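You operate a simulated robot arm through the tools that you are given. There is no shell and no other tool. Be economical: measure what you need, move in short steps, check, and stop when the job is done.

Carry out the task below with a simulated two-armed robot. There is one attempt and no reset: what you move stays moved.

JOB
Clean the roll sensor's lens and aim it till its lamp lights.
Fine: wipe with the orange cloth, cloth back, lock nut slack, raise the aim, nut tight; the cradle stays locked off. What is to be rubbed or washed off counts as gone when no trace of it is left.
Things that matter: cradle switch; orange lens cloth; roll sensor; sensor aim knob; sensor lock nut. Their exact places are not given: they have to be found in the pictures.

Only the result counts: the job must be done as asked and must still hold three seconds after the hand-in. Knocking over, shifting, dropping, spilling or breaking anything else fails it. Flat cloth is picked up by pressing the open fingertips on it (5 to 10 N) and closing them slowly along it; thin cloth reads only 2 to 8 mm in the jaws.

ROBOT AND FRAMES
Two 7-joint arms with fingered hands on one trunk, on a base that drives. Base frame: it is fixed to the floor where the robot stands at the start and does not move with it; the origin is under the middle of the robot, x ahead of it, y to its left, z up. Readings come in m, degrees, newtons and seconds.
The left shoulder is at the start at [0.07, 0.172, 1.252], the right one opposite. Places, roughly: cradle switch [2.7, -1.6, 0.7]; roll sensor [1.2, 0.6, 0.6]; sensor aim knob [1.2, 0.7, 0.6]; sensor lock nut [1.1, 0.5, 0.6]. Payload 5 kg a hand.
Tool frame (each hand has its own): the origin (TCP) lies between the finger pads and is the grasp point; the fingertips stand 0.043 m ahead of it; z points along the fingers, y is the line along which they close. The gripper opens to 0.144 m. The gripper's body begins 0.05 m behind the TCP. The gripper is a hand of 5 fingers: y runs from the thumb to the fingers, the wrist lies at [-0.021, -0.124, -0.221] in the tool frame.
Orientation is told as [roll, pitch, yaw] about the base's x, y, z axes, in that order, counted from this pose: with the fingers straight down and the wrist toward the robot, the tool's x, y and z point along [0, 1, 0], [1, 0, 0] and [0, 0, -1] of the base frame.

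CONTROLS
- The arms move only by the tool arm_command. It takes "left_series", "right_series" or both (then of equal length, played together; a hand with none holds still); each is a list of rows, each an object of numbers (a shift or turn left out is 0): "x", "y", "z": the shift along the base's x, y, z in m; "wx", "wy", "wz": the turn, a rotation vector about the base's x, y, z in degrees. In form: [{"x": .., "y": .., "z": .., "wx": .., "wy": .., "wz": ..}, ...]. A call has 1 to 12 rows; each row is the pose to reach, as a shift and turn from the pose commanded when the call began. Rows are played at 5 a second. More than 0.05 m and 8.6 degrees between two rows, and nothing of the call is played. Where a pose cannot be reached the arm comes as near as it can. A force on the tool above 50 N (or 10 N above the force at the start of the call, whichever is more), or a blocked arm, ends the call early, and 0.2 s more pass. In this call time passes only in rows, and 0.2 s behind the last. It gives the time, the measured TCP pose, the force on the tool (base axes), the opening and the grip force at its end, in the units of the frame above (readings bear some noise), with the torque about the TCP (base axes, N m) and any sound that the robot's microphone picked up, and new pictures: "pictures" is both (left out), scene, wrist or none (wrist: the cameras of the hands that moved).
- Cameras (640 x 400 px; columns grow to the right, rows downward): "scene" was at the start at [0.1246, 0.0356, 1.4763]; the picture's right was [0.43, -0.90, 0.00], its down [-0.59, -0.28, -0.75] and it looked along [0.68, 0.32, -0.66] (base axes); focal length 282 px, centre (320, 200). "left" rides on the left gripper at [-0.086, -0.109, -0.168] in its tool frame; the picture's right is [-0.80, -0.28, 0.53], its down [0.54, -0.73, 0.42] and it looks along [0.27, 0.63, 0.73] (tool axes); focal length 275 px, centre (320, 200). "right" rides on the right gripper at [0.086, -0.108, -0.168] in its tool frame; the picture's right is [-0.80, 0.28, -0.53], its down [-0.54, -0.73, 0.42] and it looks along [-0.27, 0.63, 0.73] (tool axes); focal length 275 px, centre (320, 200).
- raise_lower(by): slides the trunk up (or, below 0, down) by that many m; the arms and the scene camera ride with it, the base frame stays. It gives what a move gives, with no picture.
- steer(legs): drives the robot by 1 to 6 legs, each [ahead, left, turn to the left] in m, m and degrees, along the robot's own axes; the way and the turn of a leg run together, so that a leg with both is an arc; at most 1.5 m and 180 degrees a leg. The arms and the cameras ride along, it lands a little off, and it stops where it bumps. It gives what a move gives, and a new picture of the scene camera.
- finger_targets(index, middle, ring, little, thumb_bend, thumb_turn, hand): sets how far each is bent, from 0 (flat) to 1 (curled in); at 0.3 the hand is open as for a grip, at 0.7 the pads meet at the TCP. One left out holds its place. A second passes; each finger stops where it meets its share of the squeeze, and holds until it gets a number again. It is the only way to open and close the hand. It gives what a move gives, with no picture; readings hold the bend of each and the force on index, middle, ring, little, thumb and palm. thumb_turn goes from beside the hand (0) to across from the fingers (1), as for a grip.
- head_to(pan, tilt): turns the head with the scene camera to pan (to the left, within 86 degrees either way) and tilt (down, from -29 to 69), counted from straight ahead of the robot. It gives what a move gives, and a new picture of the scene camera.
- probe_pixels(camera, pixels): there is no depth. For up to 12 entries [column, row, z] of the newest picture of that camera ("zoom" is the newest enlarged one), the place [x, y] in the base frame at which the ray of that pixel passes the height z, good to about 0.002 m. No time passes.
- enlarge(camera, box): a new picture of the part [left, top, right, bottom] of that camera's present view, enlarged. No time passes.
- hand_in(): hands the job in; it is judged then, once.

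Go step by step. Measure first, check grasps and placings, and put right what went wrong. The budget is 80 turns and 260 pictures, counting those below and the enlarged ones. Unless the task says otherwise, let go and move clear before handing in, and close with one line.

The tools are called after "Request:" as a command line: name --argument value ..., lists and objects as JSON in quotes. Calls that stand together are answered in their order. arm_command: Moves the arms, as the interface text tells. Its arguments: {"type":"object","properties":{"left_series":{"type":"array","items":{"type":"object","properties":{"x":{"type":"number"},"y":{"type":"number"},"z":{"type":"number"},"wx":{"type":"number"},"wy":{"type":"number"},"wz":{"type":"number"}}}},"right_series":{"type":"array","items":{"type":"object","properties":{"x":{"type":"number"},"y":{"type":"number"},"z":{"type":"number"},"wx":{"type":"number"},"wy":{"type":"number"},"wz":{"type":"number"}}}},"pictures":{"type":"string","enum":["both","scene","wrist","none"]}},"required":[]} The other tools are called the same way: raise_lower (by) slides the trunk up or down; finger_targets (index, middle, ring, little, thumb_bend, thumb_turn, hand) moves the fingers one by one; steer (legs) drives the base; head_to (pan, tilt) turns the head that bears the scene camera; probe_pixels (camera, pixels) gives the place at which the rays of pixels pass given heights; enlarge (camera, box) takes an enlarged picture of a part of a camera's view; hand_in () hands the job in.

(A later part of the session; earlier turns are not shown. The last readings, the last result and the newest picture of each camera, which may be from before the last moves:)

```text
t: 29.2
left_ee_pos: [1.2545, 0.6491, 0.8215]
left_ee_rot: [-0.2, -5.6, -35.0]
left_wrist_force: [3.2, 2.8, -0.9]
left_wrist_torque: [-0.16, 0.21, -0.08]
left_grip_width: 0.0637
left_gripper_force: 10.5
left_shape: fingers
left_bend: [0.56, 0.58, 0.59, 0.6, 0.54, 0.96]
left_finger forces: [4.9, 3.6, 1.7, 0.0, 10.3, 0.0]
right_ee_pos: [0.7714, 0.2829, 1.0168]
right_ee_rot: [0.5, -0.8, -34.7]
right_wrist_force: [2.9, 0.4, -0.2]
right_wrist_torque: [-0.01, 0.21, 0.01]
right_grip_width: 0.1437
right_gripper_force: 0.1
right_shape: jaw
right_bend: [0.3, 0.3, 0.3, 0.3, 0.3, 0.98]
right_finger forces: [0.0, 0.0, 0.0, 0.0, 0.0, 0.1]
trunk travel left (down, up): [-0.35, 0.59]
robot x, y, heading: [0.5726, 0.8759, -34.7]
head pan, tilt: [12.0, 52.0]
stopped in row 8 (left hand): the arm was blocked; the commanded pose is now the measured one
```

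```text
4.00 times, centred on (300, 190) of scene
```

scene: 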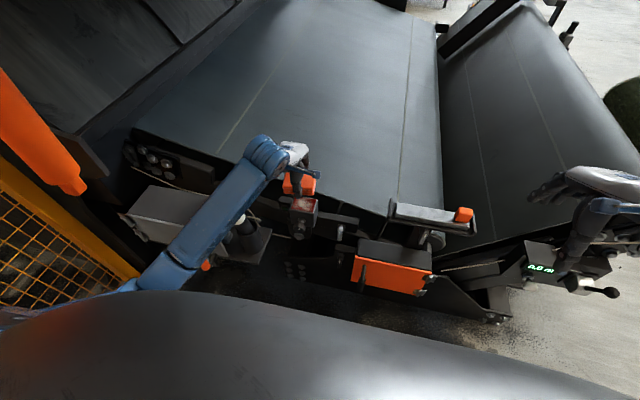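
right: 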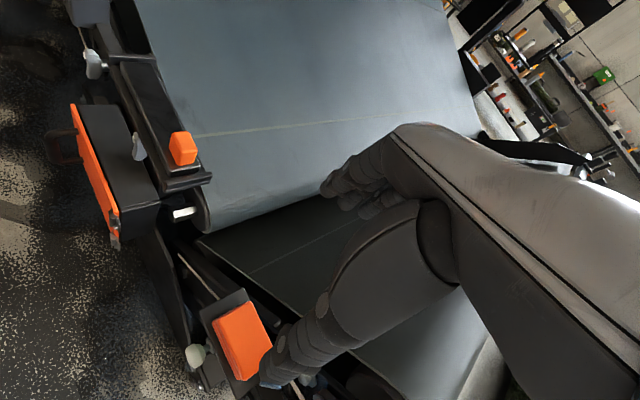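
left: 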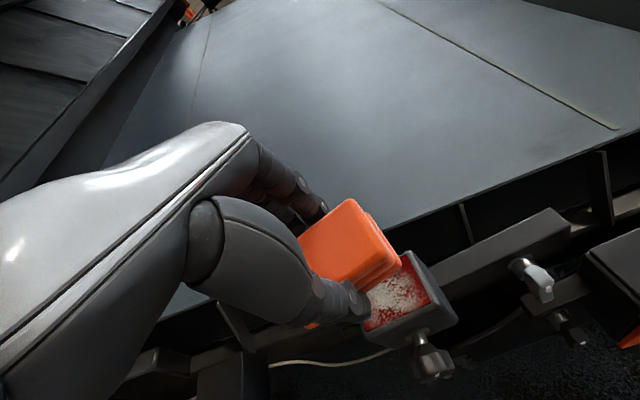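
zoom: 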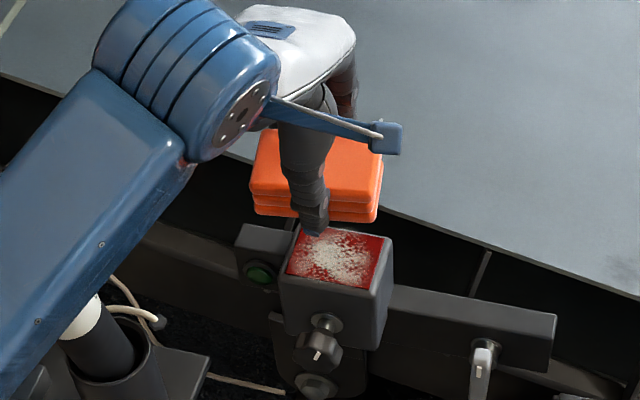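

The forearm met the post or cabinet (zoom (100,330)), so the arm blocked. I back straight up, then raise the trunk so the forearm comes in more steeply.

Request:
arm_command --left_series '[{"z": 0.03}, {"z": 0.07}, {"z": 0.12}, {"z": 0.17}]' --pictures "none"

Request:
raise_lower --by 0.3

Request:
head_to --pan 14 --tilt 58

Request:
enlarge --camera "scene" --box '[120, 100, 400, 300]'

```text
t: 30.2
left_ee_pos: [1.2577, 0.6389, 0.9524]
left_ee_rot: [-0.5, -2.3, -35.6]
left_wrist_force: [-0.8, -0.5, -1.1]
left_wrist_torque: [0.03, 0.03, 0.0]
left_grip_width: 0.0635
left_gripper_force: 9.8
left_shape: fingers
left_bend: [0.56, 0.58, 0.59, 0.6, 0.54, 0.96]
left_finger forces: [5.0, 3.5, 1.6, 0.0, 10.1, 0.0]
right_ee_pos: [0.7814, 0.274, 1.0075]
right_ee_rot: [0.1, 0.2, -35.1]
right_wrist_force: [1.4, -0.7, -0.4]
right_wrist_torque: [0.04, 0.02, 0.01]
right_grip_width: 0.1441
right_gripper_force: 0.0
right_shape: jaw
right_bend: [0.3, 0.3, 0.3, 0.3, 0.3, 0.98]
right_finger forces: [0.1, 0.1, 0.1, 0.0, 0.0, 0.0]
trunk travel left (down, up): [-0.35, 0.59]
robot x, y, heading: [0.5768, 0.8693, -35.2]
head pan, tilt: [12.0, 52.0]
```

```text
t: 33.2
left_ee_pos: [1.258, 0.6386, 1.2557]
left_ee_rot: [-0.6, -2.6, -35.7]
left_wrist_force: [-0.3, -0.2, -0.8]
left_wrist_torque: [0.01, -0.02, -0.03]
left_grip_width: 0.0635
left_gripper_force: 10.0
left_shape: fingers
left_bend: [0.56, 0.58, 0.59, 0.6, 0.54, 0.96]
left_finger forces: [5.1, 3.5, 1.6, 0.1, 10.1, 0.1]
right_ee_pos: [0.781, 0.275, 1.31]
right_ee_rot: [0.1, 0.0, -35.1]
right_wrist_force: [0.3, -0.1, -0.8]
right_wrist_torque: [0.0, 0.03, 0.0]
right_grip_width: 0.1437
right_gripper_force: 0.1
right_shape: jaw
right_bend: [0.3, 0.3, 0.3, 0.3, 0.3, 0.98]
right_finger forces: [0.0, 0.1, 0.0, 0.0, 0.1, 0.1]
trunk travel left (down, up): [-0.65, 0.29]
robot x, y, heading: [0.5741, 0.8775, -35.3]
head pan, tilt: [12.0, 52.0]
```

```text
t: 33.9
left_ee_pos: [1.2587, 0.6399, 1.2554]
left_ee_rot: [-0.6, -2.7, -35.7]
left_wrist_force: [-0.8, -0.5, -0.2]
left_wrist_torque: [0.02, 0.01, 0.03]
left_grip_width: 0.0636
left_gripper_force: 10.1
left_shape: fingers
left_bend: [0.56, 0.58, 0.59, 0.6, 0.54, 0.96]
left_finger forces: [5.0, 3.4, 1.6, 0.0, 10.1, 0.1]
right_ee_pos: [0.7811, 0.2745, 1.3086]
right_ee_rot: [0.1, 0.3, -35.2]
right_wrist_force: [0.8, -0.5, 0.6]
right_wrist_torque: [0.01, -0.01, 0.02]
right_grip_width: 0.1441
right_gripper_force: 0.0
right_shape: jaw
right_bend: [0.3, 0.3, 0.3, 0.3, 0.3, 0.98]
right_finger forces: [0.1, 0.0, 0.0, 0.0, 0.0, 0.0]
trunk travel left (down, up): [-0.65, 0.29]
robot x, y, heading: [0.5785, 0.8721, -35.2]
head pan, tilt: [14.0, 58.0]
```

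scene: 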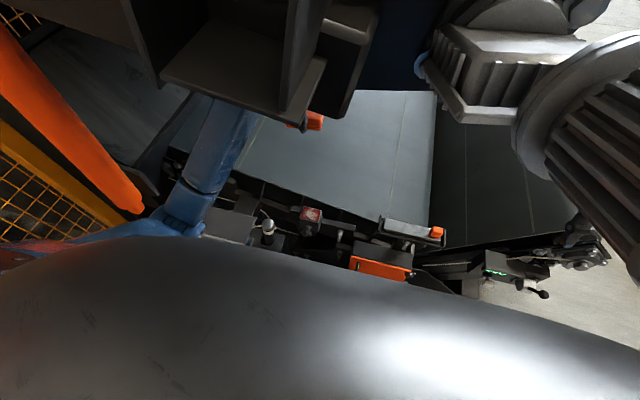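

```text
2.00 times, centred on (260, 200) of scene
```

zoom: 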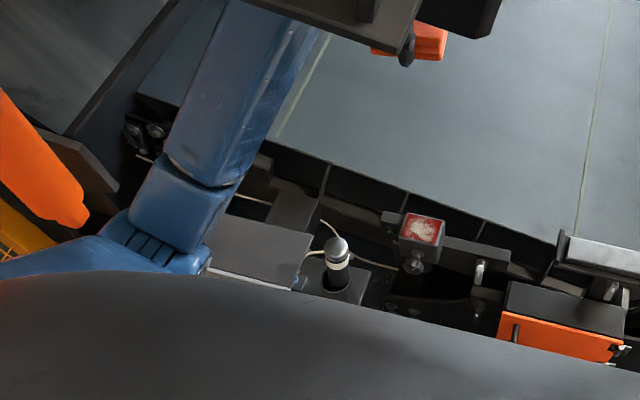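

Post stands upright still; the trunk raise alone would put the head near the hood, so I'll drop it partway and stand further right, so the forearm avoids the cabinet.

Request:
steer --legs '[[0.06, -0.39, 0], [0, 0, 27]]'

Request:
raise_lower --by -0.2

Request:
head_to --pan 14 --tilt 45

```text
t: 37.6
left_ee_pos: [1.127, 0.6486, 1.2566]
left_ee_rot: [-0.6, -2.7, -7.8]
left_wrist_force: [-0.3, -1.4, 0.0]
left_wrist_torque: [0.12, 0.13, 0.0]
left_grip_width: 0.0636
left_gripper_force: 10.0
left_shape: fingers
left_bend: [0.56, 0.58, 0.59, 0.6, 0.54, 0.96]
left_finger forces: [5.0, 3.4, 1.7, 0.0, 9.9, 0.0]
right_ee_pos: [0.8749, 0.1023, 1.3096]
right_ee_rot: [0.0, 0.3, -7.3]
right_wrist_force: [-0.5, -0.6, -0.5]
right_wrist_torque: [0.04, -0.02, 0.03]
right_grip_width: 0.1441
right_gripper_force: 0.2
right_shape: jaw
right_bend: [0.3, 0.3, 0.3, 0.3, 0.3, 0.98]
right_finger forces: [0.0, 0.0, 0.0, 0.0, 0.0, 0.0]
trunk travel left (down, up): [-0.65, 0.29]
robot x, y, heading: [0.4133, 0.5368, -7.3]
head pan, tilt: [14.0, 58.0]
```

scene: 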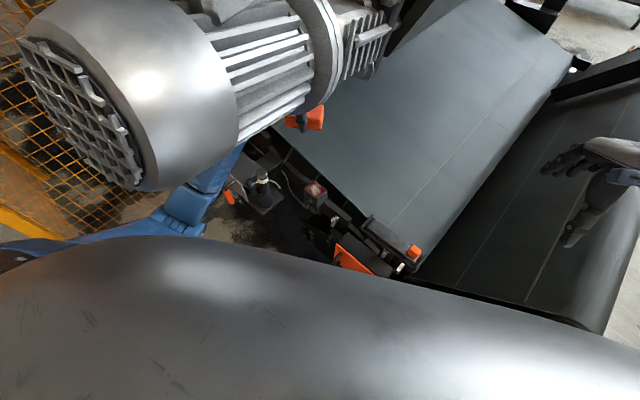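

```text
t: 39.8
left_ee_pos: [1.1272, 0.6473, 1.0568]
left_ee_rot: [-0.5, -2.7, -7.7]
left_wrist_force: [0.1, 0.5, -0.7]
left_wrist_torque: [0.01, 0.01, 0.0]
left_grip_width: 0.0635
left_gripper_force: 9.7
left_shape: fingers
left_bend: [0.56, 0.58, 0.59, 0.6, 0.54, 0.96]
left_finger forces: [4.8, 3.4, 1.6, 0.0, 9.9, 0.0]
right_ee_pos: [0.8743, 0.1018, 1.1093]
right_ee_rot: [0.0, 0.0, -7.3]
right_wrist_force: [-0.6, 0.8, -0.4]
right_wrist_torque: [0.01, -0.02, 0.01]
right_grip_width: 0.1441
right_gripper_force: 0.0
right_shape: jaw
right_bend: [0.3, 0.3, 0.3, 0.3, 0.3, 0.98]
right_finger forces: [0.0, 0.1, 0.0, 0.1, 0.0, 0.1]
trunk travel left (down, up): [-0.45, 0.49]
robot x, y, heading: [0.4165, 0.5325, -7.0]
head pan, tilt: [14.0, 58.0]
```

```text
t: 40.6
left_ee_pos: [1.1261, 0.6458, 1.0558]
left_ee_rot: [-0.6, -2.7, -7.8]
left_wrist_force: [0.2, 0.8, -0.6]
left_wrist_torque: [-0.01, 0.0, -0.01]
left_grip_width: 0.0638
left_gripper_force: 10.2
left_shape: fingers
left_bend: [0.56, 0.58, 0.59, 0.6, 0.54, 0.96]
left_finger forces: [4.9, 3.4, 1.6, 0.0, 9.9, 0.0]
right_ee_pos: [0.874, 0.102, 1.1095]
right_ee_rot: [0.1, 0.1, -7.4]
right_wrist_force: [0.7, -0.2, 0.0]
right_wrist_torque: [0.02, 0.01, -0.04]
right_grip_width: 0.1441
right_gripper_force: 0.0
right_shape: jaw
right_bend: [0.3, 0.3, 0.3, 0.3, 0.3, 0.98]
right_finger forces: [0.0, 0.0, 0.0, 0.1, 0.0, 0.1]
trunk travel left (down, up): [-0.45, 0.49]
robot x, y, heading: [0.4112, 0.5286, -7.6]
head pan, tilt: [14.0, 45.0]
```

scene: 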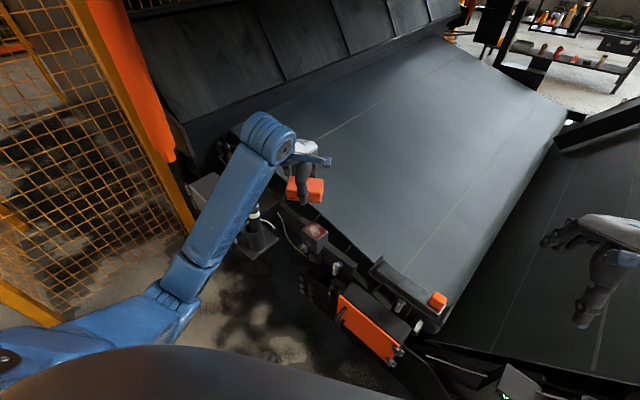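

The new stance is clear of the overhead motor and the cabinet. I take the cloth over the lens again, levelling the tilt, down to TCP z≈0.76.

Request:
arm_command --left_series '[{"x": 0.045, "y": -0.003, "z": -0.0, "wx": 0.6, "wy": 1.3}, {"x": 0.09, "y": -0.005, "z": -0.01, "wx": 0.6, "wy": 2.7}, {"x": 0.125, "y": -0.007, "z": -0.03, "wx": 0.6, "wy": 2.7}, {"x": 0.125, "y": -0.007, "z": -0.07, "wx": 0.6, "wy": 2.7}, {"x": 0.125, "y": -0.007, "z": -0.11, "wx": 0.6, "wy": 2.7}, {"x": 0.125, "y": -0.007, "z": -0.15, "wx": 0.6, "wy": 2.7}, {"x": 0.125, "y": -0.007, "z": -0.19, "wx": 0.6, "wy": 2.7}, {"x": 0.125, "y": -0.007, "z": -0.23, "wx": 0.6, "wy": 2.7}, {"x": 0.125, "y": -0.007, "z": -0.27, "wx": 0.6, "wy": 2.7}, {"x": 0.125, "y": -0.007, "z": -0.295, "wx": 0.6, "wy": 2.7}]'

Request:
enlarge --camera "scene" --box '[200, 140, 400, 265]'

```text
t: 42.8
left_ee_pos: [1.2531, 0.6392, 0.7615]
left_ee_rot: [-0.3, 0.0, -7.8]
left_wrist_force: [0.2, 0.2, 0.2]
left_wrist_torque: [0.01, 0.02, -0.02]
left_grip_width: 0.0635
left_gripper_force: 9.6
left_shape: fingers
left_bend: [0.56, 0.58, 0.59, 0.6, 0.54, 0.96]
left_finger forces: [4.8, 3.3, 1.4, 0.0, 9.6, 0.0]
right_ee_pos: [0.874, 0.1011, 1.1093]
right_ee_rot: [0.0, 0.3, -7.3]
right_wrist_force: [0.0, -0.3, 0.6]
right_wrist_torque: [-0.02, 0.0, 0.0]
right_grip_width: 0.1438
right_gripper_force: 0.1
right_shape: jaw
right_bend: [0.3, 0.3, 0.3, 0.3, 0.3, 0.98]
right_finger forces: [0.0, 0.0, 0.1, 0.1, 0.1, 0.1]
trunk travel left (down, up): [-0.45, 0.49]
robot x, y, heading: [0.4097, 0.5344, -7.2]
head pan, tilt: [14.0, 45.0]
```

scene: 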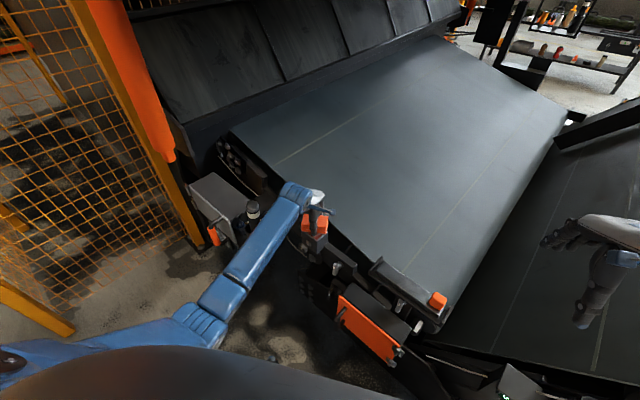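
left: 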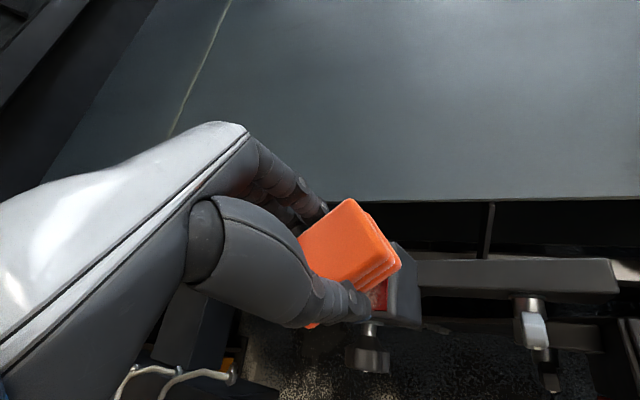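

```text
3.20 times, centred on (300, 202) of scene
```

zoom: 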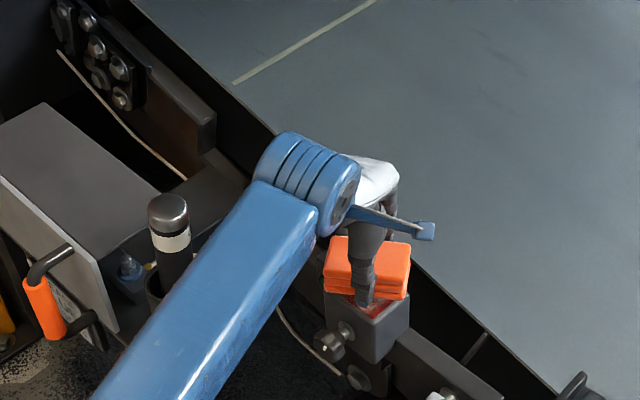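

All clear; I lower in small steps to find contact.

Request:
arm_command --left_series '[{"z": -0.012}, {"z": -0.022}, {"z": -0.028}]' --pictures "none"

Request:
arm_command --left_series '[{"z": -0.003}, {"z": -0.006}]' --pictures "none"

```text
t: 43.6
left_ee_pos: [1.2536, 0.6398, 0.7379]
left_ee_rot: [-0.5, -0.2, -7.8]
left_wrist_force: [1.5, 1.6, 15.0]
left_wrist_torque: [0.07, 0.09, -0.02]
left_grip_width: 0.0633
left_gripper_force: 11.6
left_shape: fingers
left_bend: [0.56, 0.58, 0.59, 0.6, 0.54, 0.96]
left_finger forces: [5.8, 4.0, 1.7, 0.0, 11.8, 0.0]
right_ee_pos: [0.8724, 0.1018, 1.111]
right_ee_rot: [0.1, -0.1, -7.4]
right_wrist_force: [-0.5, -0.1, 0.0]
right_wrist_torque: [-0.02, -0.04, 0.01]
right_grip_width: 0.1438
right_gripper_force: 0.0
right_shape: jaw
right_bend: [0.3, 0.3, 0.3, 0.3, 0.3, 0.98]
right_finger forces: [0.0, 0.0, 0.0, 0.0, 0.1, 0.0]
trunk travel left (down, up): [-0.45, 0.49]
robot x, y, heading: [0.4143, 0.5331, -7.2]
head pan, tilt: [14.0, 45.0]
```

```text
t: 44.2
left_ee_pos: [1.2529, 0.6396, 0.7339]
left_ee_rot: [-0.3, -0.7, -7.8]
left_wrist_force: [6.9, 3.1, 37.5]
left_wrist_torque: [0.28, -1.07, -0.02]
left_grip_width: 0.0639
left_gripper_force: 21.9
left_shape: fingers
left_bend: [0.56, 0.56, 0.59, 0.6, 0.55, 0.97]
left_finger forces: [6.7, 24.5, 2.3, 0.0, 11.1, 0.0]
right_ee_pos: [0.8719, 0.1011, 1.1117]
right_ee_rot: [0.2, 0.0, -7.4]
right_wrist_force: [0.0, -0.3, -0.9]
right_wrist_torque: [-0.01, 0.01, -0.03]
right_grip_width: 0.1439
right_gripper_force: 0.0
right_shape: jaw
right_bend: [0.3, 0.3, 0.3, 0.3, 0.3, 0.98]
right_finger forces: [0.0, 0.0, 0.1, 0.1, 0.0, 0.1]
trunk travel left (down, up): [-0.45, 0.49]
robot x, y, heading: [0.4164, 0.5314, -7.4]
head pan, tilt: [14.0, 45.0]
```

Contact began near TCP z 0.742 and 37 N is too hard. I ease off to roughly 10 N and make strokes over the lens.

Request:
arm_command --left_series '[{"z": 0.008}, {"x": 0.015, "y": 0.02, "z": 0.008}, {"x": 0.0, "y": 0.0, "z": 0.008}, {"x": -0.015, "y": -0.02, "z": 0.008}, {"x": 0.0, "y": 0.0, "z": 0.008}, {"x": 0.016, "y": -0.012, "z": 0.009}, {"x": 0.031, "y": 0.008, "z": 0.009}, {"x": 0.0, "y": -0.032, "z": 0.009}, {"x": 0.016, "y": -0.012, "z": 0.009}, {"x": -0.016, "y": 0.012, "z": 0.007}, {"x": 0.0, "y": 0.032, "z": 0.007}, {"x": -0.031, "y": -0.008, "z": 0.007}]' --pictures "none"

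Request:
arm_command --left_series '[{"x": 0.016, "y": -0.012}, {"x": 0.02, "y": 0.005, "z": 0.02}, {"x": 0.0, "y": 0.0, "z": 0.05}, {"x": -0.04, "y": 0.04, "z": 0.08}, {"x": -0.08, "y": 0.08, "z": 0.1}]'

Request:
enlarge --camera "scene" --box '[260, 180, 380, 255]'

Request:
enlarge --camera "left" --box '[340, 230, 500, 330]'

```text
refused: row 8 steps farther than a row can; nothing moved
```

```text
refused: row 4 steps farther than a row can; nothing moved
```

```text
5.33 times, centred on (320, 218) of scene
```

zoom: 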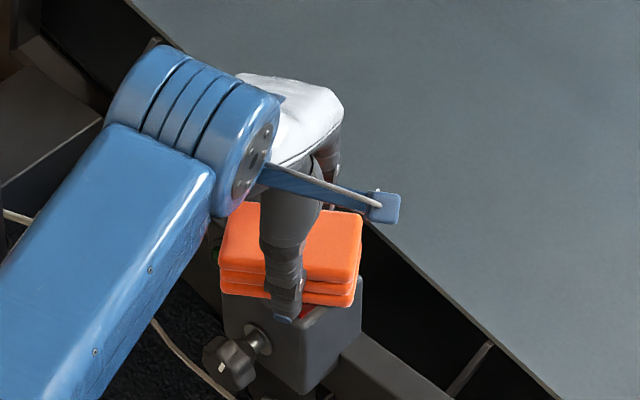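

```text
4.00 times, centred on (420, 280) of left
```

zoom: 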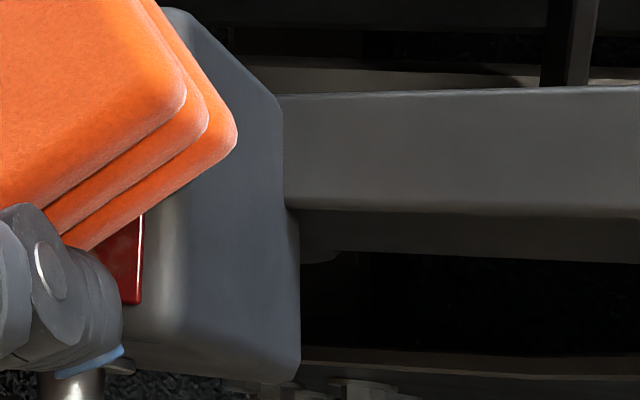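

One step was too long and nothing moved; I resend the strokes shorter.

Request:
arm_command --left_series '[{"z": 0.008}, {"x": 0.015, "y": 0.02, "z": 0.008}, {"x": 0.0, "y": 0.0, "z": 0.008}, {"x": -0.015, "y": -0.02, "z": 0.008}, {"x": 0.0, "y": -0.032, "z": 0.009}, {"x": 0.016, "y": -0.012, "z": 0.009}, {"x": 0.031, "y": 0.008, "z": 0.009}, {"x": 0.015, "y": 0.02, "z": 0.008}, {"x": 0.0, "y": 0.032, "z": 0.007}, {"x": -0.016, "y": 0.012, "z": 0.007}, {"x": -0.031, "y": -0.008, "z": 0.007}, {"x": 0.0, "y": 0.0, "z": 0.008}]' --pictures "none"

Request:
arm_command --left_series '[{"x": 0.016, "y": -0.012}, {"x": -0.016, "y": 0.012}, {"x": 0.01, "y": 0.01}, {"x": -0.01, "y": -0.01}, {"x": 0, "y": 0}, {"x": 0.0, "y": 0.0, "z": 0.03}, {"x": 0.0, "y": 0.0, "z": 0.07}, {"x": -0.0, "y": 0.03, "z": 0.1}, {"x": -0.03, "y": 0.06, "z": 0.12}]'

Request:
enlarge --camera "scene" --box '[260, 180, 380, 255]'

Request:
enlarge --camera "left" --box '[340, 230, 500, 330]'

```text
t: 46.8
left_ee_pos: [1.2535, 0.6398, 0.7363]
left_ee_rot: [-0.3, 0.1, -7.9]
left_wrist_force: [3.5, 25.6, 7.5]
left_wrist_torque: [1.37, -0.47, 1.12]
left_grip_width: 0.0641
left_gripper_force: 22.9
left_shape: fingers
left_bend: [0.55, 0.52, 0.59, 0.6, 0.54, 0.96]
left_finger forces: [6.1, 24.0, 3.1, 0.1, 11.9, 0.0]
right_ee_pos: [0.8767, 0.1023, 1.1095]
right_ee_rot: [0.1, 0.2, -7.4]
right_wrist_force: [0.0, 0.1, -0.1]
right_wrist_torque: [0.03, 0.06, 0.02]
right_grip_width: 0.1438
right_gripper_force: 0.0
right_shape: jaw
right_bend: [0.3, 0.3, 0.3, 0.3, 0.3, 0.98]
right_finger forces: [0.2, 0.0, 0.0, 0.0, 0.0, 0.0]
trunk travel left (down, up): [-0.45, 0.49]
robot x, y, heading: [0.4149, 0.5356, -7.2]
head pan, tilt: [14.0, 45.0]
```

```text
t: 48.8
left_ee_pos: [1.2172, 0.6979, 0.8552]
left_ee_rot: [-0.4, 0.1, -8.0]
left_wrist_force: [0.0, -0.4, -0.6]
left_wrist_torque: [0.0, -0.01, 0.0]
left_grip_width: 0.0641
left_gripper_force: 10.1
left_shape: fingers
left_bend: [0.55, 0.57, 0.58, 0.6, 0.55, 0.96]
left_finger forces: [5.7, 3.0, 1.9, 0.1, 10.6, 0.0]
right_ee_pos: [0.8724, 0.1022, 1.1112]
right_ee_rot: [0.1, -0.1, -7.4]
right_wrist_force: [-0.1, 0.2, -0.3]
right_wrist_torque: [-0.03, -0.12, -0.02]
right_grip_width: 0.1439
right_gripper_force: 0.1
right_shape: jaw
right_bend: [0.3, 0.3, 0.3, 0.3, 0.3, 0.98]
right_finger forces: [0.0, 0.0, 0.0, 0.1, 0.0, 0.0]
trunk travel left (down, up): [-0.45, 0.49]
robot x, y, heading: [0.4099, 0.5341, -7.6]
head pan, tilt: [14.0, 45.0]
```

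scene: 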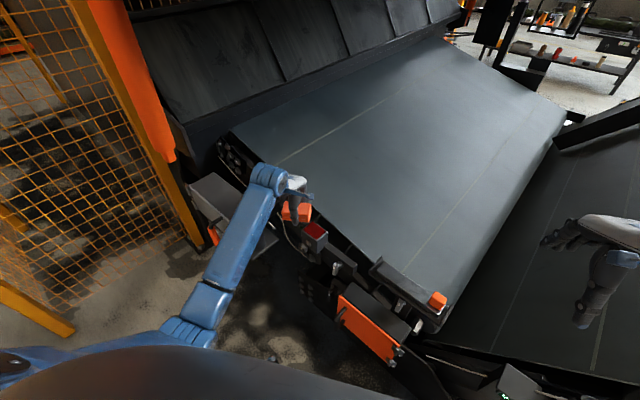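
left: 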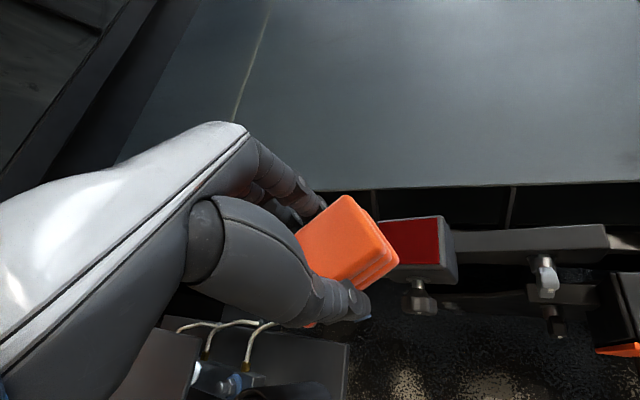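

```text
5.33 times, centred on (320, 218) of scene
```

zoom: 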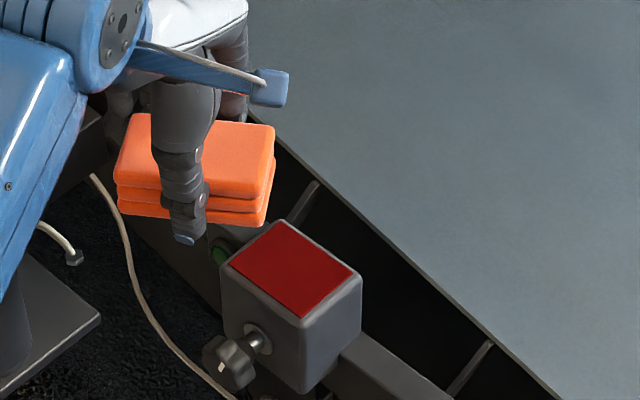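

```text
4.00 times, centred on (420, 280) of left
```

zoom: 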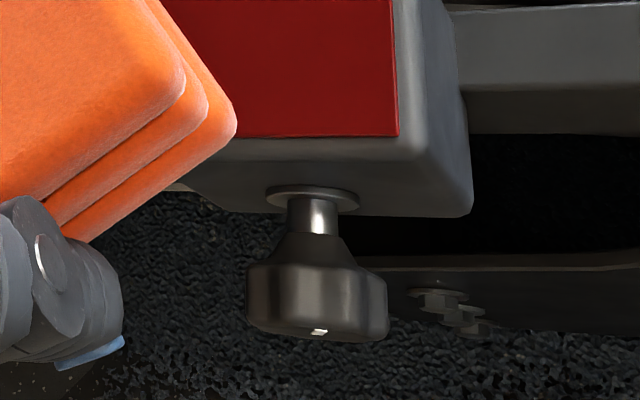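

The lens looks clean red now. I zoom closer for any trace and lift the hand a little.

Request:
enlarge --camera "scene" --box '[296, 214, 336, 244]'

Request:
arm_command --left_series '[{"x": -0.03, "y": -0.01, "z": 0.04}, {"x": -0.06, "y": -0.02, "z": 0.08}, {"x": -0.1, "y": -0.04, "z": 0.1}, {"x": -0.13, "y": -0.06, "z": 0.12}, {"x": -0.16, "y": -0.08, "z": 0.14}, {"x": -0.19, "y": -0.1, "z": 0.16}, {"x": -0.22, "y": -0.12, "z": 0.16}]' --pictures "wrist"

Request:
enlarge --camera "scene" --box '[260, 180, 380, 255]'

```text
13.33 times, centred on (316, 229) of scene
```

zoom: 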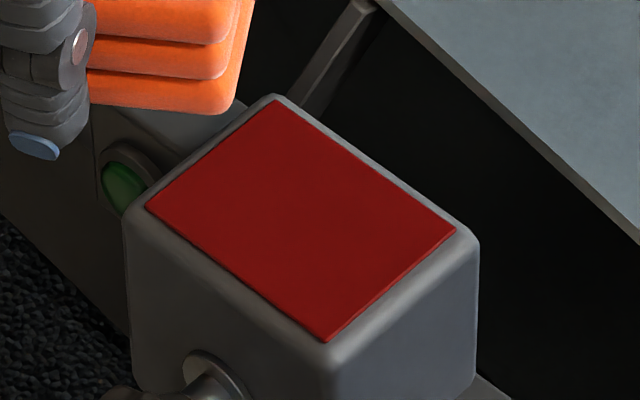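

```text
refused: row 1 steps farther than a row can; nothing moved
```

```text
5.33 times, centred on (320, 218) of scene
```

zoom: 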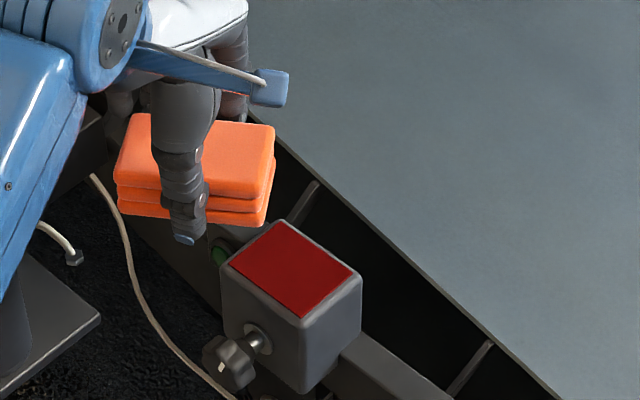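

No trace remains. Now I bring the cloth up and back, and drive to the starting place to return it.

Request:
arm_command --left_series '[{"x": -0.02, "z": 0.04}, {"x": -0.04, "z": 0.08}, {"x": -0.07, "y": -0.02, "z": 0.11}, {"x": -0.1, "y": -0.04, "z": 0.14}, {"x": -0.13, "y": -0.06, "z": 0.17}, {"x": -0.17, "y": -0.08, "z": 0.18}, {"x": -0.21, "y": -0.1, "z": 0.19}, {"x": -0.25, "y": -0.12, "z": 0.19}]' --pictures "none"

Request:
steer --legs '[[-0.337, -0.579, 0], [0, 0, 7.5]]'

Request:
head_to --pan 0 --tilt 55

```text
t: 50.6
left_ee_pos: [0.9732, 0.5802, 1.0448]
left_ee_rot: [-0.2, 0.1, -7.8]
left_wrist_force: [-0.3, -0.4, -0.9]
left_wrist_torque: [-0.01, -0.02, 0.02]
left_grip_width: 0.0639
left_gripper_force: 10.1
left_shape: fingers
left_bend: [0.55, 0.57, 0.59, 0.6, 0.55, 0.96]
left_finger forces: [5.8, 2.8, 1.8, 0.0, 10.3, 0.0]
right_ee_pos: [0.8746, 0.0999, 1.1094]
right_ee_rot: [0.2, 0.1, -7.5]
right_wrist_force: [0.1, -1.1, 0.4]
right_wrist_torque: [0.08, -0.05, 0.0]
right_grip_width: 0.1442
right_gripper_force: 0.1
right_shape: jaw
right_bend: [0.3, 0.3, 0.3, 0.3, 0.3, 0.98]
right_finger forces: [0.0, 0.1, 0.1, 0.0, 0.1, 0.0]
trunk travel left (down, up): [-0.45, 0.49]
robot x, y, heading: [0.4114, 0.5375, -7.4]
head pan, tilt: [14.0, 45.0]
```

```text
t: 54.9
left_ee_pos: [0.5551, 0.1166, 1.0437]
left_ee_rot: [-0.3, 0.1, -0.1]
left_wrist_force: [0.2, 0.6, -0.5]
left_wrist_torque: [0.0, -0.01, 0.0]
left_grip_width: 0.0637
left_gripper_force: 10.2
left_shape: fingers
left_bend: [0.55, 0.57, 0.59, 0.6, 0.55, 0.96]
left_finger forces: [5.9, 2.7, 1.8, 0.1, 10.3, 0.0]
right_ee_pos: [0.5196, -0.3734, 1.1092]
right_ee_rot: [0.1, 0.2, 0.3]
right_wrist_force: [-0.2, -1.2, 0.5]
right_wrist_torque: [0.04, 0.01, 0.05]
right_grip_width: 0.1441
right_gripper_force: 0.1
right_shape: jaw
right_bend: [0.3, 0.3, 0.3, 0.3, 0.3, 0.98]
right_finger forces: [0.0, 0.0, 0.0, 0.1, 0.0, 0.0]
trunk travel left (down, up): [-0.45, 0.49]
robot x, y, heading: [0.0077, -0.0072, 0.5]
head pan, tilt: [14.0, 45.0]
```

scene: 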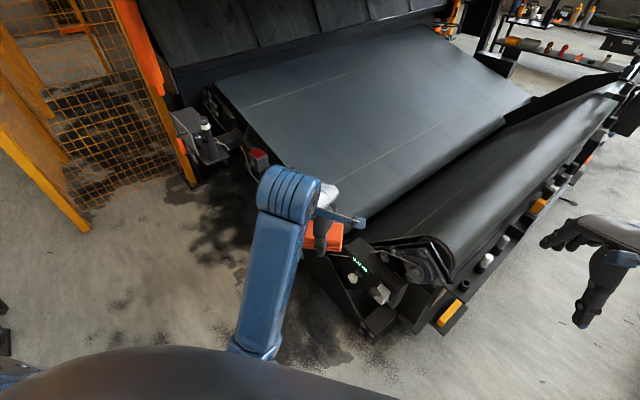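

```text
t: 55.6
left_ee_pos: [0.5549, 0.1171, 1.0427]
left_ee_rot: [-0.3, 0.1, -0.1]
left_wrist_force: [1.0, -1.1, -0.6]
left_wrist_torque: [0.01, 0.03, 0.04]
left_grip_width: 0.0637
left_gripper_force: 10.3
left_shape: fingers
left_bend: [0.55, 0.57, 0.59, 0.6, 0.55, 0.96]
left_finger forces: [5.8, 2.7, 1.8, 0.0, 10.3, 0.0]
right_ee_pos: [0.5193, -0.3728, 1.1089]
right_ee_rot: [0.2, 0.1, 0.3]
right_wrist_force: [0.4, 0.3, -0.5]
right_wrist_torque: [0.0, -0.02, -0.01]
right_grip_width: 0.1439
right_gripper_force: 0.0
right_shape: jaw
right_bend: [0.3, 0.3, 0.3, 0.3, 0.3, 0.98]
right_finger forces: [0.0, 0.0, 0.0, 0.0, 0.0, 0.0]
trunk travel left (down, up): [-0.45, 0.49]
robot x, y, heading: [0.0048, -0.0055, 0.4]
head pan, tilt: [0.0, 55.0]
```

scene: 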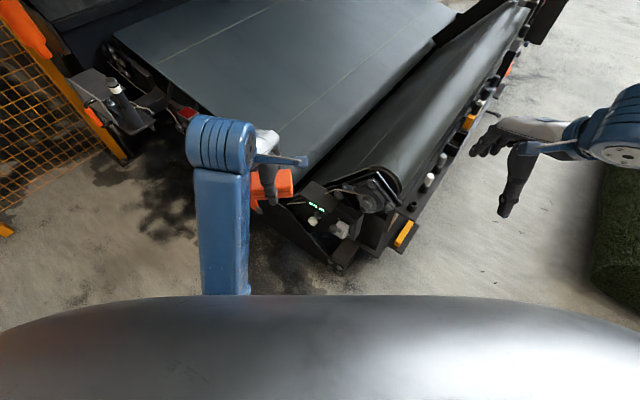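

I swing the hand back over the shelf with yaw -37° and lower to z≈0.78.

Request:
arm_command --left_series '[{"x": 0.036, "y": -0.02, "wz": -6.2}, {"x": 0.071, "y": -0.041, "wz": -12.3}, {"x": 0.107, "y": -0.061, "wz": -18.5}, {"x": 0.142, "y": -0.081, "wz": -24.6}, {"x": 0.178, "y": -0.102, "wz": -30.8}, {"x": 0.2135, "y": -0.122, "wz": -36.9}, {"x": 0.2135, "y": -0.122, "z": -0.05, "wz": -36.9}, {"x": 0.2135, "y": -0.122, "z": -0.1, "wz": -36.9}, {"x": 0.2135, "y": -0.122, "z": -0.15, "wz": -36.9}, {"x": 0.2135, "y": -0.122, "z": -0.2, "wz": -36.9}, {"x": 0.2135, "y": -0.122, "z": -0.24, "wz": -36.9}, {"x": 0.2135, "y": -0.122, "z": -0.26, "wz": -36.9}]'

Request:
enlarge --camera "scene" --box '[260, 130, 400, 230]'

```text
t: 58.2
left_ee_pos: [0.7689, -0.0052, 0.7837]
left_ee_rot: [-0.4, 0.0, -37.0]
left_wrist_force: [-0.3, -0.4, -1.1]
left_wrist_torque: [0.02, 0.02, 0.02]
left_grip_width: 0.0639
left_gripper_force: 10.2
left_shape: fingers
left_bend: [0.55, 0.57, 0.59, 0.6, 0.55, 0.96]
left_finger forces: [5.6, 2.6, 1.6, 0.0, 10.0, 0.0]
right_ee_pos: [0.5202, -0.3727, 1.1086]
right_ee_rot: [0.1, 0.2, 0.3]
right_wrist_force: [0.6, 0.5, -0.5]
right_wrist_torque: [-0.01, 0.02, -0.01]
right_grip_width: 0.144
right_gripper_force: 0.1
right_shape: jaw
right_bend: [0.3, 0.3, 0.3, 0.3, 0.3, 0.98]
right_finger forces: [0.1, 0.0, 0.0, 0.0, 0.0, 0.0]
trunk travel left (down, up): [-0.45, 0.49]
robot x, y, heading: [0.0037, -0.0067, 0.4]
head pan, tilt: [0.0, 55.0]
```

scene: 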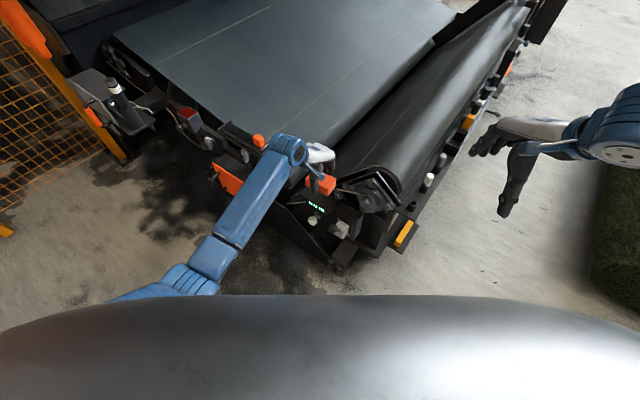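
left: 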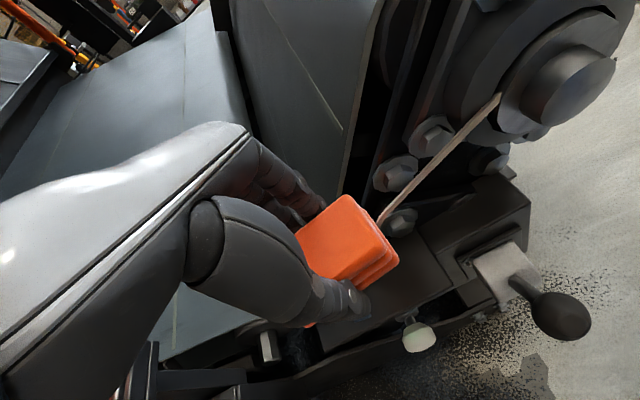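

```text
4.00 times, centred on (330, 180) of scene
```

zoom: 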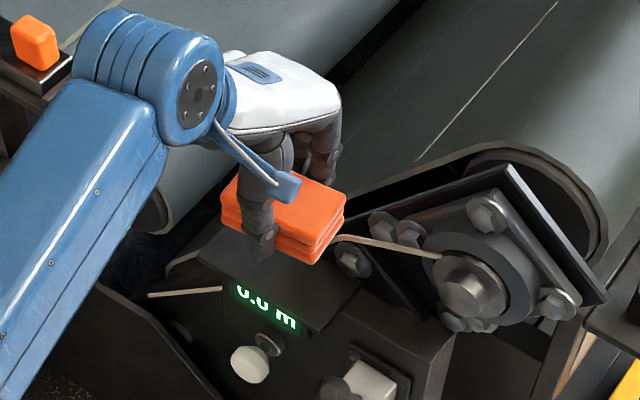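

Aligned with the original spot. I lower to just above the earlier height and feel for contact.

Request:
arm_command --left_series '[{"z": -0.02}, {"z": -0.035}, {"z": -0.045}, {"z": -0.051}, {"z": -0.055}]' --pictures "none"

Request:
enlarge --camera "scene" --box '[260, 130, 400, 230]'

```text
t: 59.5
left_ee_pos: [0.7671, -0.006, 0.7292]
left_ee_rot: [-0.4, 0.1, -37.0]
left_wrist_force: [-0.2, 0.7, -0.9]
left_wrist_torque: [0.03, 0.04, -0.01]
left_grip_width: 0.0637
left_gripper_force: 10.1
left_shape: fingers
left_bend: [0.55, 0.57, 0.59, 0.6, 0.55, 0.96]
left_finger forces: [5.7, 2.7, 1.7, 0.1, 9.9, 0.0]
right_ee_pos: [0.5197, -0.3732, 1.1093]
right_ee_rot: [0.1, 0.3, 0.2]
right_wrist_force: [-0.2, 0.0, -0.5]
right_wrist_torque: [0.0, 0.02, 0.05]
right_grip_width: 0.1439
right_gripper_force: 0.0
right_shape: jaw
right_bend: [0.3, 0.3, 0.3, 0.3, 0.3, 0.98]
right_finger forces: [0.0, 0.0, 0.1, 0.0, 0.0, 0.1]
trunk travel left (down, up): [-0.45, 0.49]
robot x, y, heading: [0.0051, -0.0032, 0.2]
head pan, tilt: [0.0, 55.0]
```

```text
4.00 times, centred on (330, 180) of scene
```

zoom: 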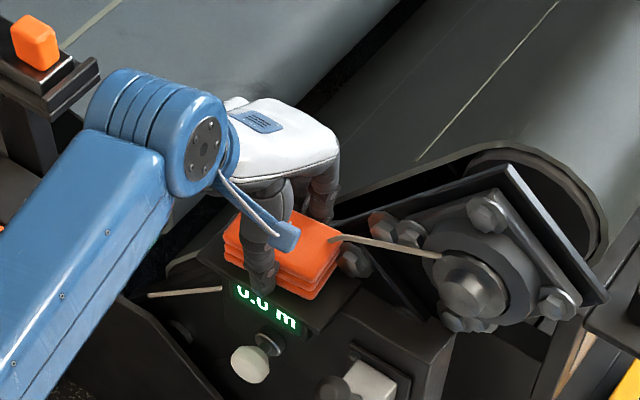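

No contact yet; a few mm more.

Request:
arm_command --left_series '[{"z": -0.002}, {"z": -0.004}, {"z": -0.006}, {"z": -0.0075}]' --pictures "none"

```text
t: 60.5
left_ee_pos: [0.7679, -0.0047, 0.7203]
left_ee_rot: [-0.2, 0.0, -37.1]
left_wrist_force: [0.7, -0.1, 1.1]
left_wrist_torque: [0.01, -0.09, 0.0]
left_grip_width: 0.0638
left_gripper_force: 11.7
left_shape: fingers
left_bend: [0.55, 0.57, 0.59, 0.6, 0.55, 0.96]
left_finger forces: [5.6, 4.8, 1.7, 0.0, 10.3, 0.1]
right_ee_pos: [0.5198, -0.3736, 1.1091]
right_ee_rot: [0.2, 0.1, 0.3]
right_wrist_force: [-0.1, 0.2, -0.1]
right_wrist_torque: [0.0, -0.05, -0.01]
right_grip_width: 0.144
right_gripper_force: 0.0
right_shape: jaw
right_bend: [0.3, 0.3, 0.3, 0.3, 0.3, 0.98]
right_finger forces: [0.0, 0.0, 0.0, 0.1, 0.1, 0.0]
trunk travel left (down, up): [-0.45, 0.49]
robot x, y, heading: [0.0045, -0.0019, 0.2]
head pan, tilt: [0.0, 55.0]
```

Middle finger and wrist just began to feel contact; the cloth is at shelf height. I open the fingers gently.

Request:
finger_targets --hand "left" --index 0.47 --middle 0.47 --ring 0.47 --little 0.47 --thumb_bend 0.46

Request:
arm_command --left_series '[{"z": 0.02}, {"z": 0.06}, {"z": 0.11}, {"z": 0.16}, {"x": -0.04, "y": 0.02, "z": 0.18}, {"x": -0.08, "y": 0.04, "z": 0.21}]' --pictures "wrist"

Request:
enlarge --camera "scene" --box '[260, 130, 400, 230]'

```text
t: 61.5
left_ee_pos: [0.7677, -0.0039, 0.721]
left_ee_rot: [-0.3, 0.1, -36.9]
left_wrist_force: [-7.0, 4.1, 3.5]
left_wrist_torque: [0.11, 0.23, -0.15]
left_grip_width: 0.0787
left_gripper_force: 4.4
left_shape: fingers
left_bend: [0.54, 0.47, 0.47, 0.47, 0.46, 0.97]
left_finger forces: [9.0, 0.0, 0.0, 0.0, 0.0, 0.0]
right_ee_pos: [0.5184, -0.3726, 1.1097]
right_ee_rot: [0.1, 0.1, 0.3]
right_wrist_force: [-0.1, 0.3, 0.0]
right_wrist_torque: [-0.01, -0.02, -0.02]
right_grip_width: 0.1439
right_gripper_force: 0.0
right_shape: jaw
right_bend: [0.3, 0.3, 0.3, 0.3, 0.3, 0.98]
right_finger forces: [0.0, 0.0, 0.1, 0.0, 0.1, 0.0]
trunk travel left (down, up): [-0.45, 0.49]
robot x, y, heading: [0.0012, -0.0057, 0.5]
head pan, tilt: [0.0, 55.0]
```

```text
refused: row 6 steps farther than a row can; nothing moved
```

```text
4.00 times, centred on (330, 180) of scene
```

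zoom: 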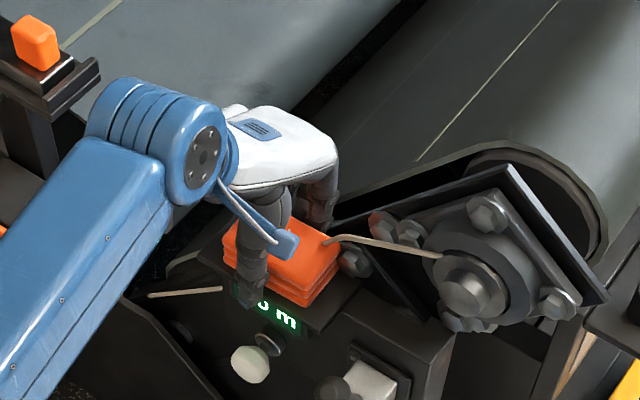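

The index is pressing outward on something behind (9 N at bend 0.54), likely a bolt, so I relax it before lifting.

Request:
finger_targets --hand "left" --index 0.54

Request:
enlarge --camera "left" --box '[220, 120, 460, 270]'

```text
t: 62.5
left_ee_pos: [0.768, -0.0051, 0.7203]
left_ee_rot: [-0.4, 0.1, -37.0]
left_wrist_force: [-0.4, 0.3, 0.9]
left_wrist_torque: [-0.01, -0.01, -0.01]
left_grip_width: 0.0778
left_gripper_force: 0.3
left_shape: fingers
left_bend: [0.54, 0.47, 0.47, 0.47, 0.46, 0.97]
left_finger forces: [0.7, 0.0, 0.0, 0.1, 0.1, 0.0]
right_ee_pos: [0.5196, -0.3738, 1.1096]
right_ee_rot: [0.1, 0.1, 0.3]
right_wrist_force: [0.2, -0.8, 0.8]
right_wrist_torque: [-0.02, 0.04, -0.02]
right_grip_width: 0.1438
right_gripper_force: 0.1
right_shape: jaw
right_bend: [0.3, 0.3, 0.3, 0.3, 0.3, 0.98]
right_finger forces: [0.1, 0.1, 0.0, 0.0, 0.0, 0.0]
trunk travel left (down, up): [-0.45, 0.49]
robot x, y, heading: [0.0024, -0.0058, -0.1]
head pan, tilt: [0.0, 55.0]
```

```text
2.67 times, centred on (340, 195) of left
```

zoom: 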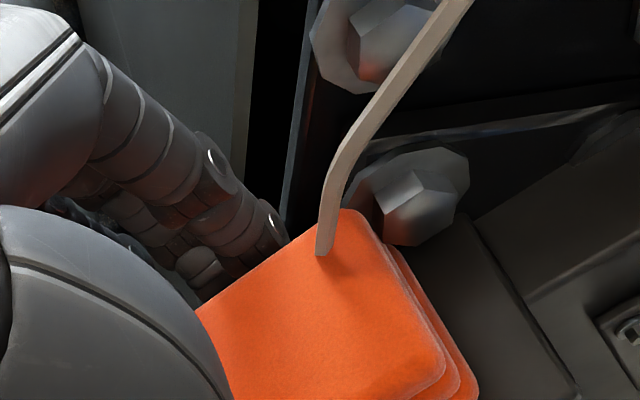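

Everything is slack now; I lift straight up.

Request:
arm_command --left_series '[{"z": 0.02}, {"z": 0.06}, {"z": 0.1}, {"z": 0.14}, {"x": -0.03, "y": 0.02, "z": 0.17}, {"x": -0.06, "y": 0.04, "z": 0.2}, {"x": -0.09, "y": 0.07, "z": 0.22}]'

Request:
enlarge --camera "scene" --box '[270, 140, 390, 215]'

Request:
finger_targets --hand "left" --index 0.44 --middle 0.44 --ring 0.44 --little 0.44 --thumb_bend 0.44

```text
t: 64.0
left_ee_pos: [0.6743, 0.0639, 0.9394]
left_ee_rot: [-0.4, 0.1, -37.0]
left_wrist_force: [0.4, 0.0, -0.5]
left_wrist_torque: [-0.04, -0.02, 0.0]
left_grip_width: 0.0784
left_gripper_force: 0.0
left_shape: fingers
left_bend: [0.54, 0.47, 0.47, 0.47, 0.46, 0.97]
left_finger forces: [0.0, 0.1, 0.0, 0.1, 0.0, 0.0]
right_ee_pos: [0.5183, -0.3724, 1.109]
right_ee_rot: [0.0, 0.1, 0.2]
right_wrist_force: [-0.7, 0.3, -0.3]
right_wrist_torque: [-0.06, -0.03, 0.0]
right_grip_width: 0.1441
right_gripper_force: 0.1
right_shape: jaw
right_bend: [0.3, 0.3, 0.3, 0.3, 0.3, 0.98]
right_finger forces: [0.0, 0.0, 0.0, 0.0, 0.0, 0.0]
trunk travel left (down, up): [-0.45, 0.49]
robot x, y, heading: [0.0056, -0.0083, 0.5]
head pan, tilt: [0.0, 55.0]
```

scene: 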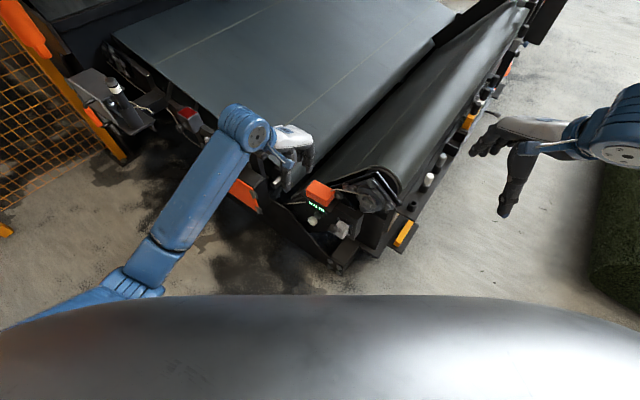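
left: 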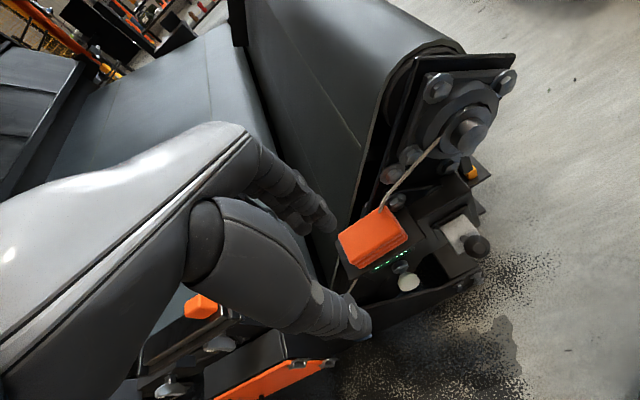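

```text
5.33 times, centred on (330, 178) of scene
```

zoom: 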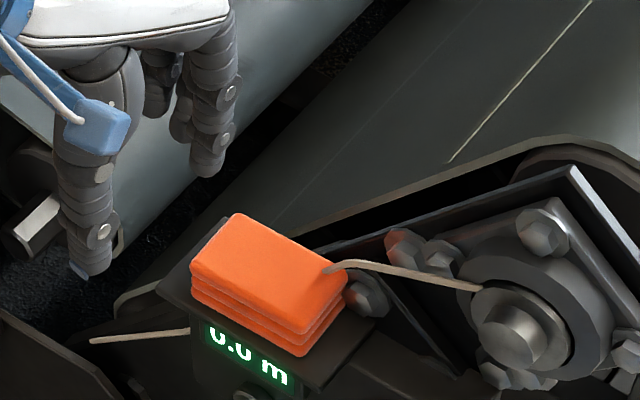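

```text
t: 65.0
left_ee_pos: [0.675, 0.064, 0.9375]
left_ee_rot: [-0.4, 0.1, -37.0]
left_wrist_force: [0.5, -0.2, -0.7]
left_wrist_torque: [0.0, -0.02, 0.01]
left_grip_width: 0.0996
left_gripper_force: 0.1
left_shape: fingers
left_bend: [0.44, 0.44, 0.44, 0.44, 0.44, 0.97]
left_finger forces: [0.1, 0.0, 0.0, 0.1, 0.0, 0.0]
right_ee_pos: [0.5203, -0.3717, 1.1087]
right_ee_rot: [0.1, 0.1, 0.4]
right_wrist_force: [-0.3, -1.1, 0.4]
right_wrist_torque: [-0.03, 0.02, 0.0]
right_grip_width: 0.1442
right_gripper_force: 0.0
right_shape: jaw
right_bend: [0.3, 0.3, 0.3, 0.3, 0.3, 0.98]
right_finger forces: [0.0, 0.0, 0.1, 0.0, 0.1, 0.0]
trunk travel left (down, up): [-0.45, 0.49]
robot x, y, heading: [0.004, -0.0072, 0.5]
head pan, tilt: [0.0, 55.0]
```

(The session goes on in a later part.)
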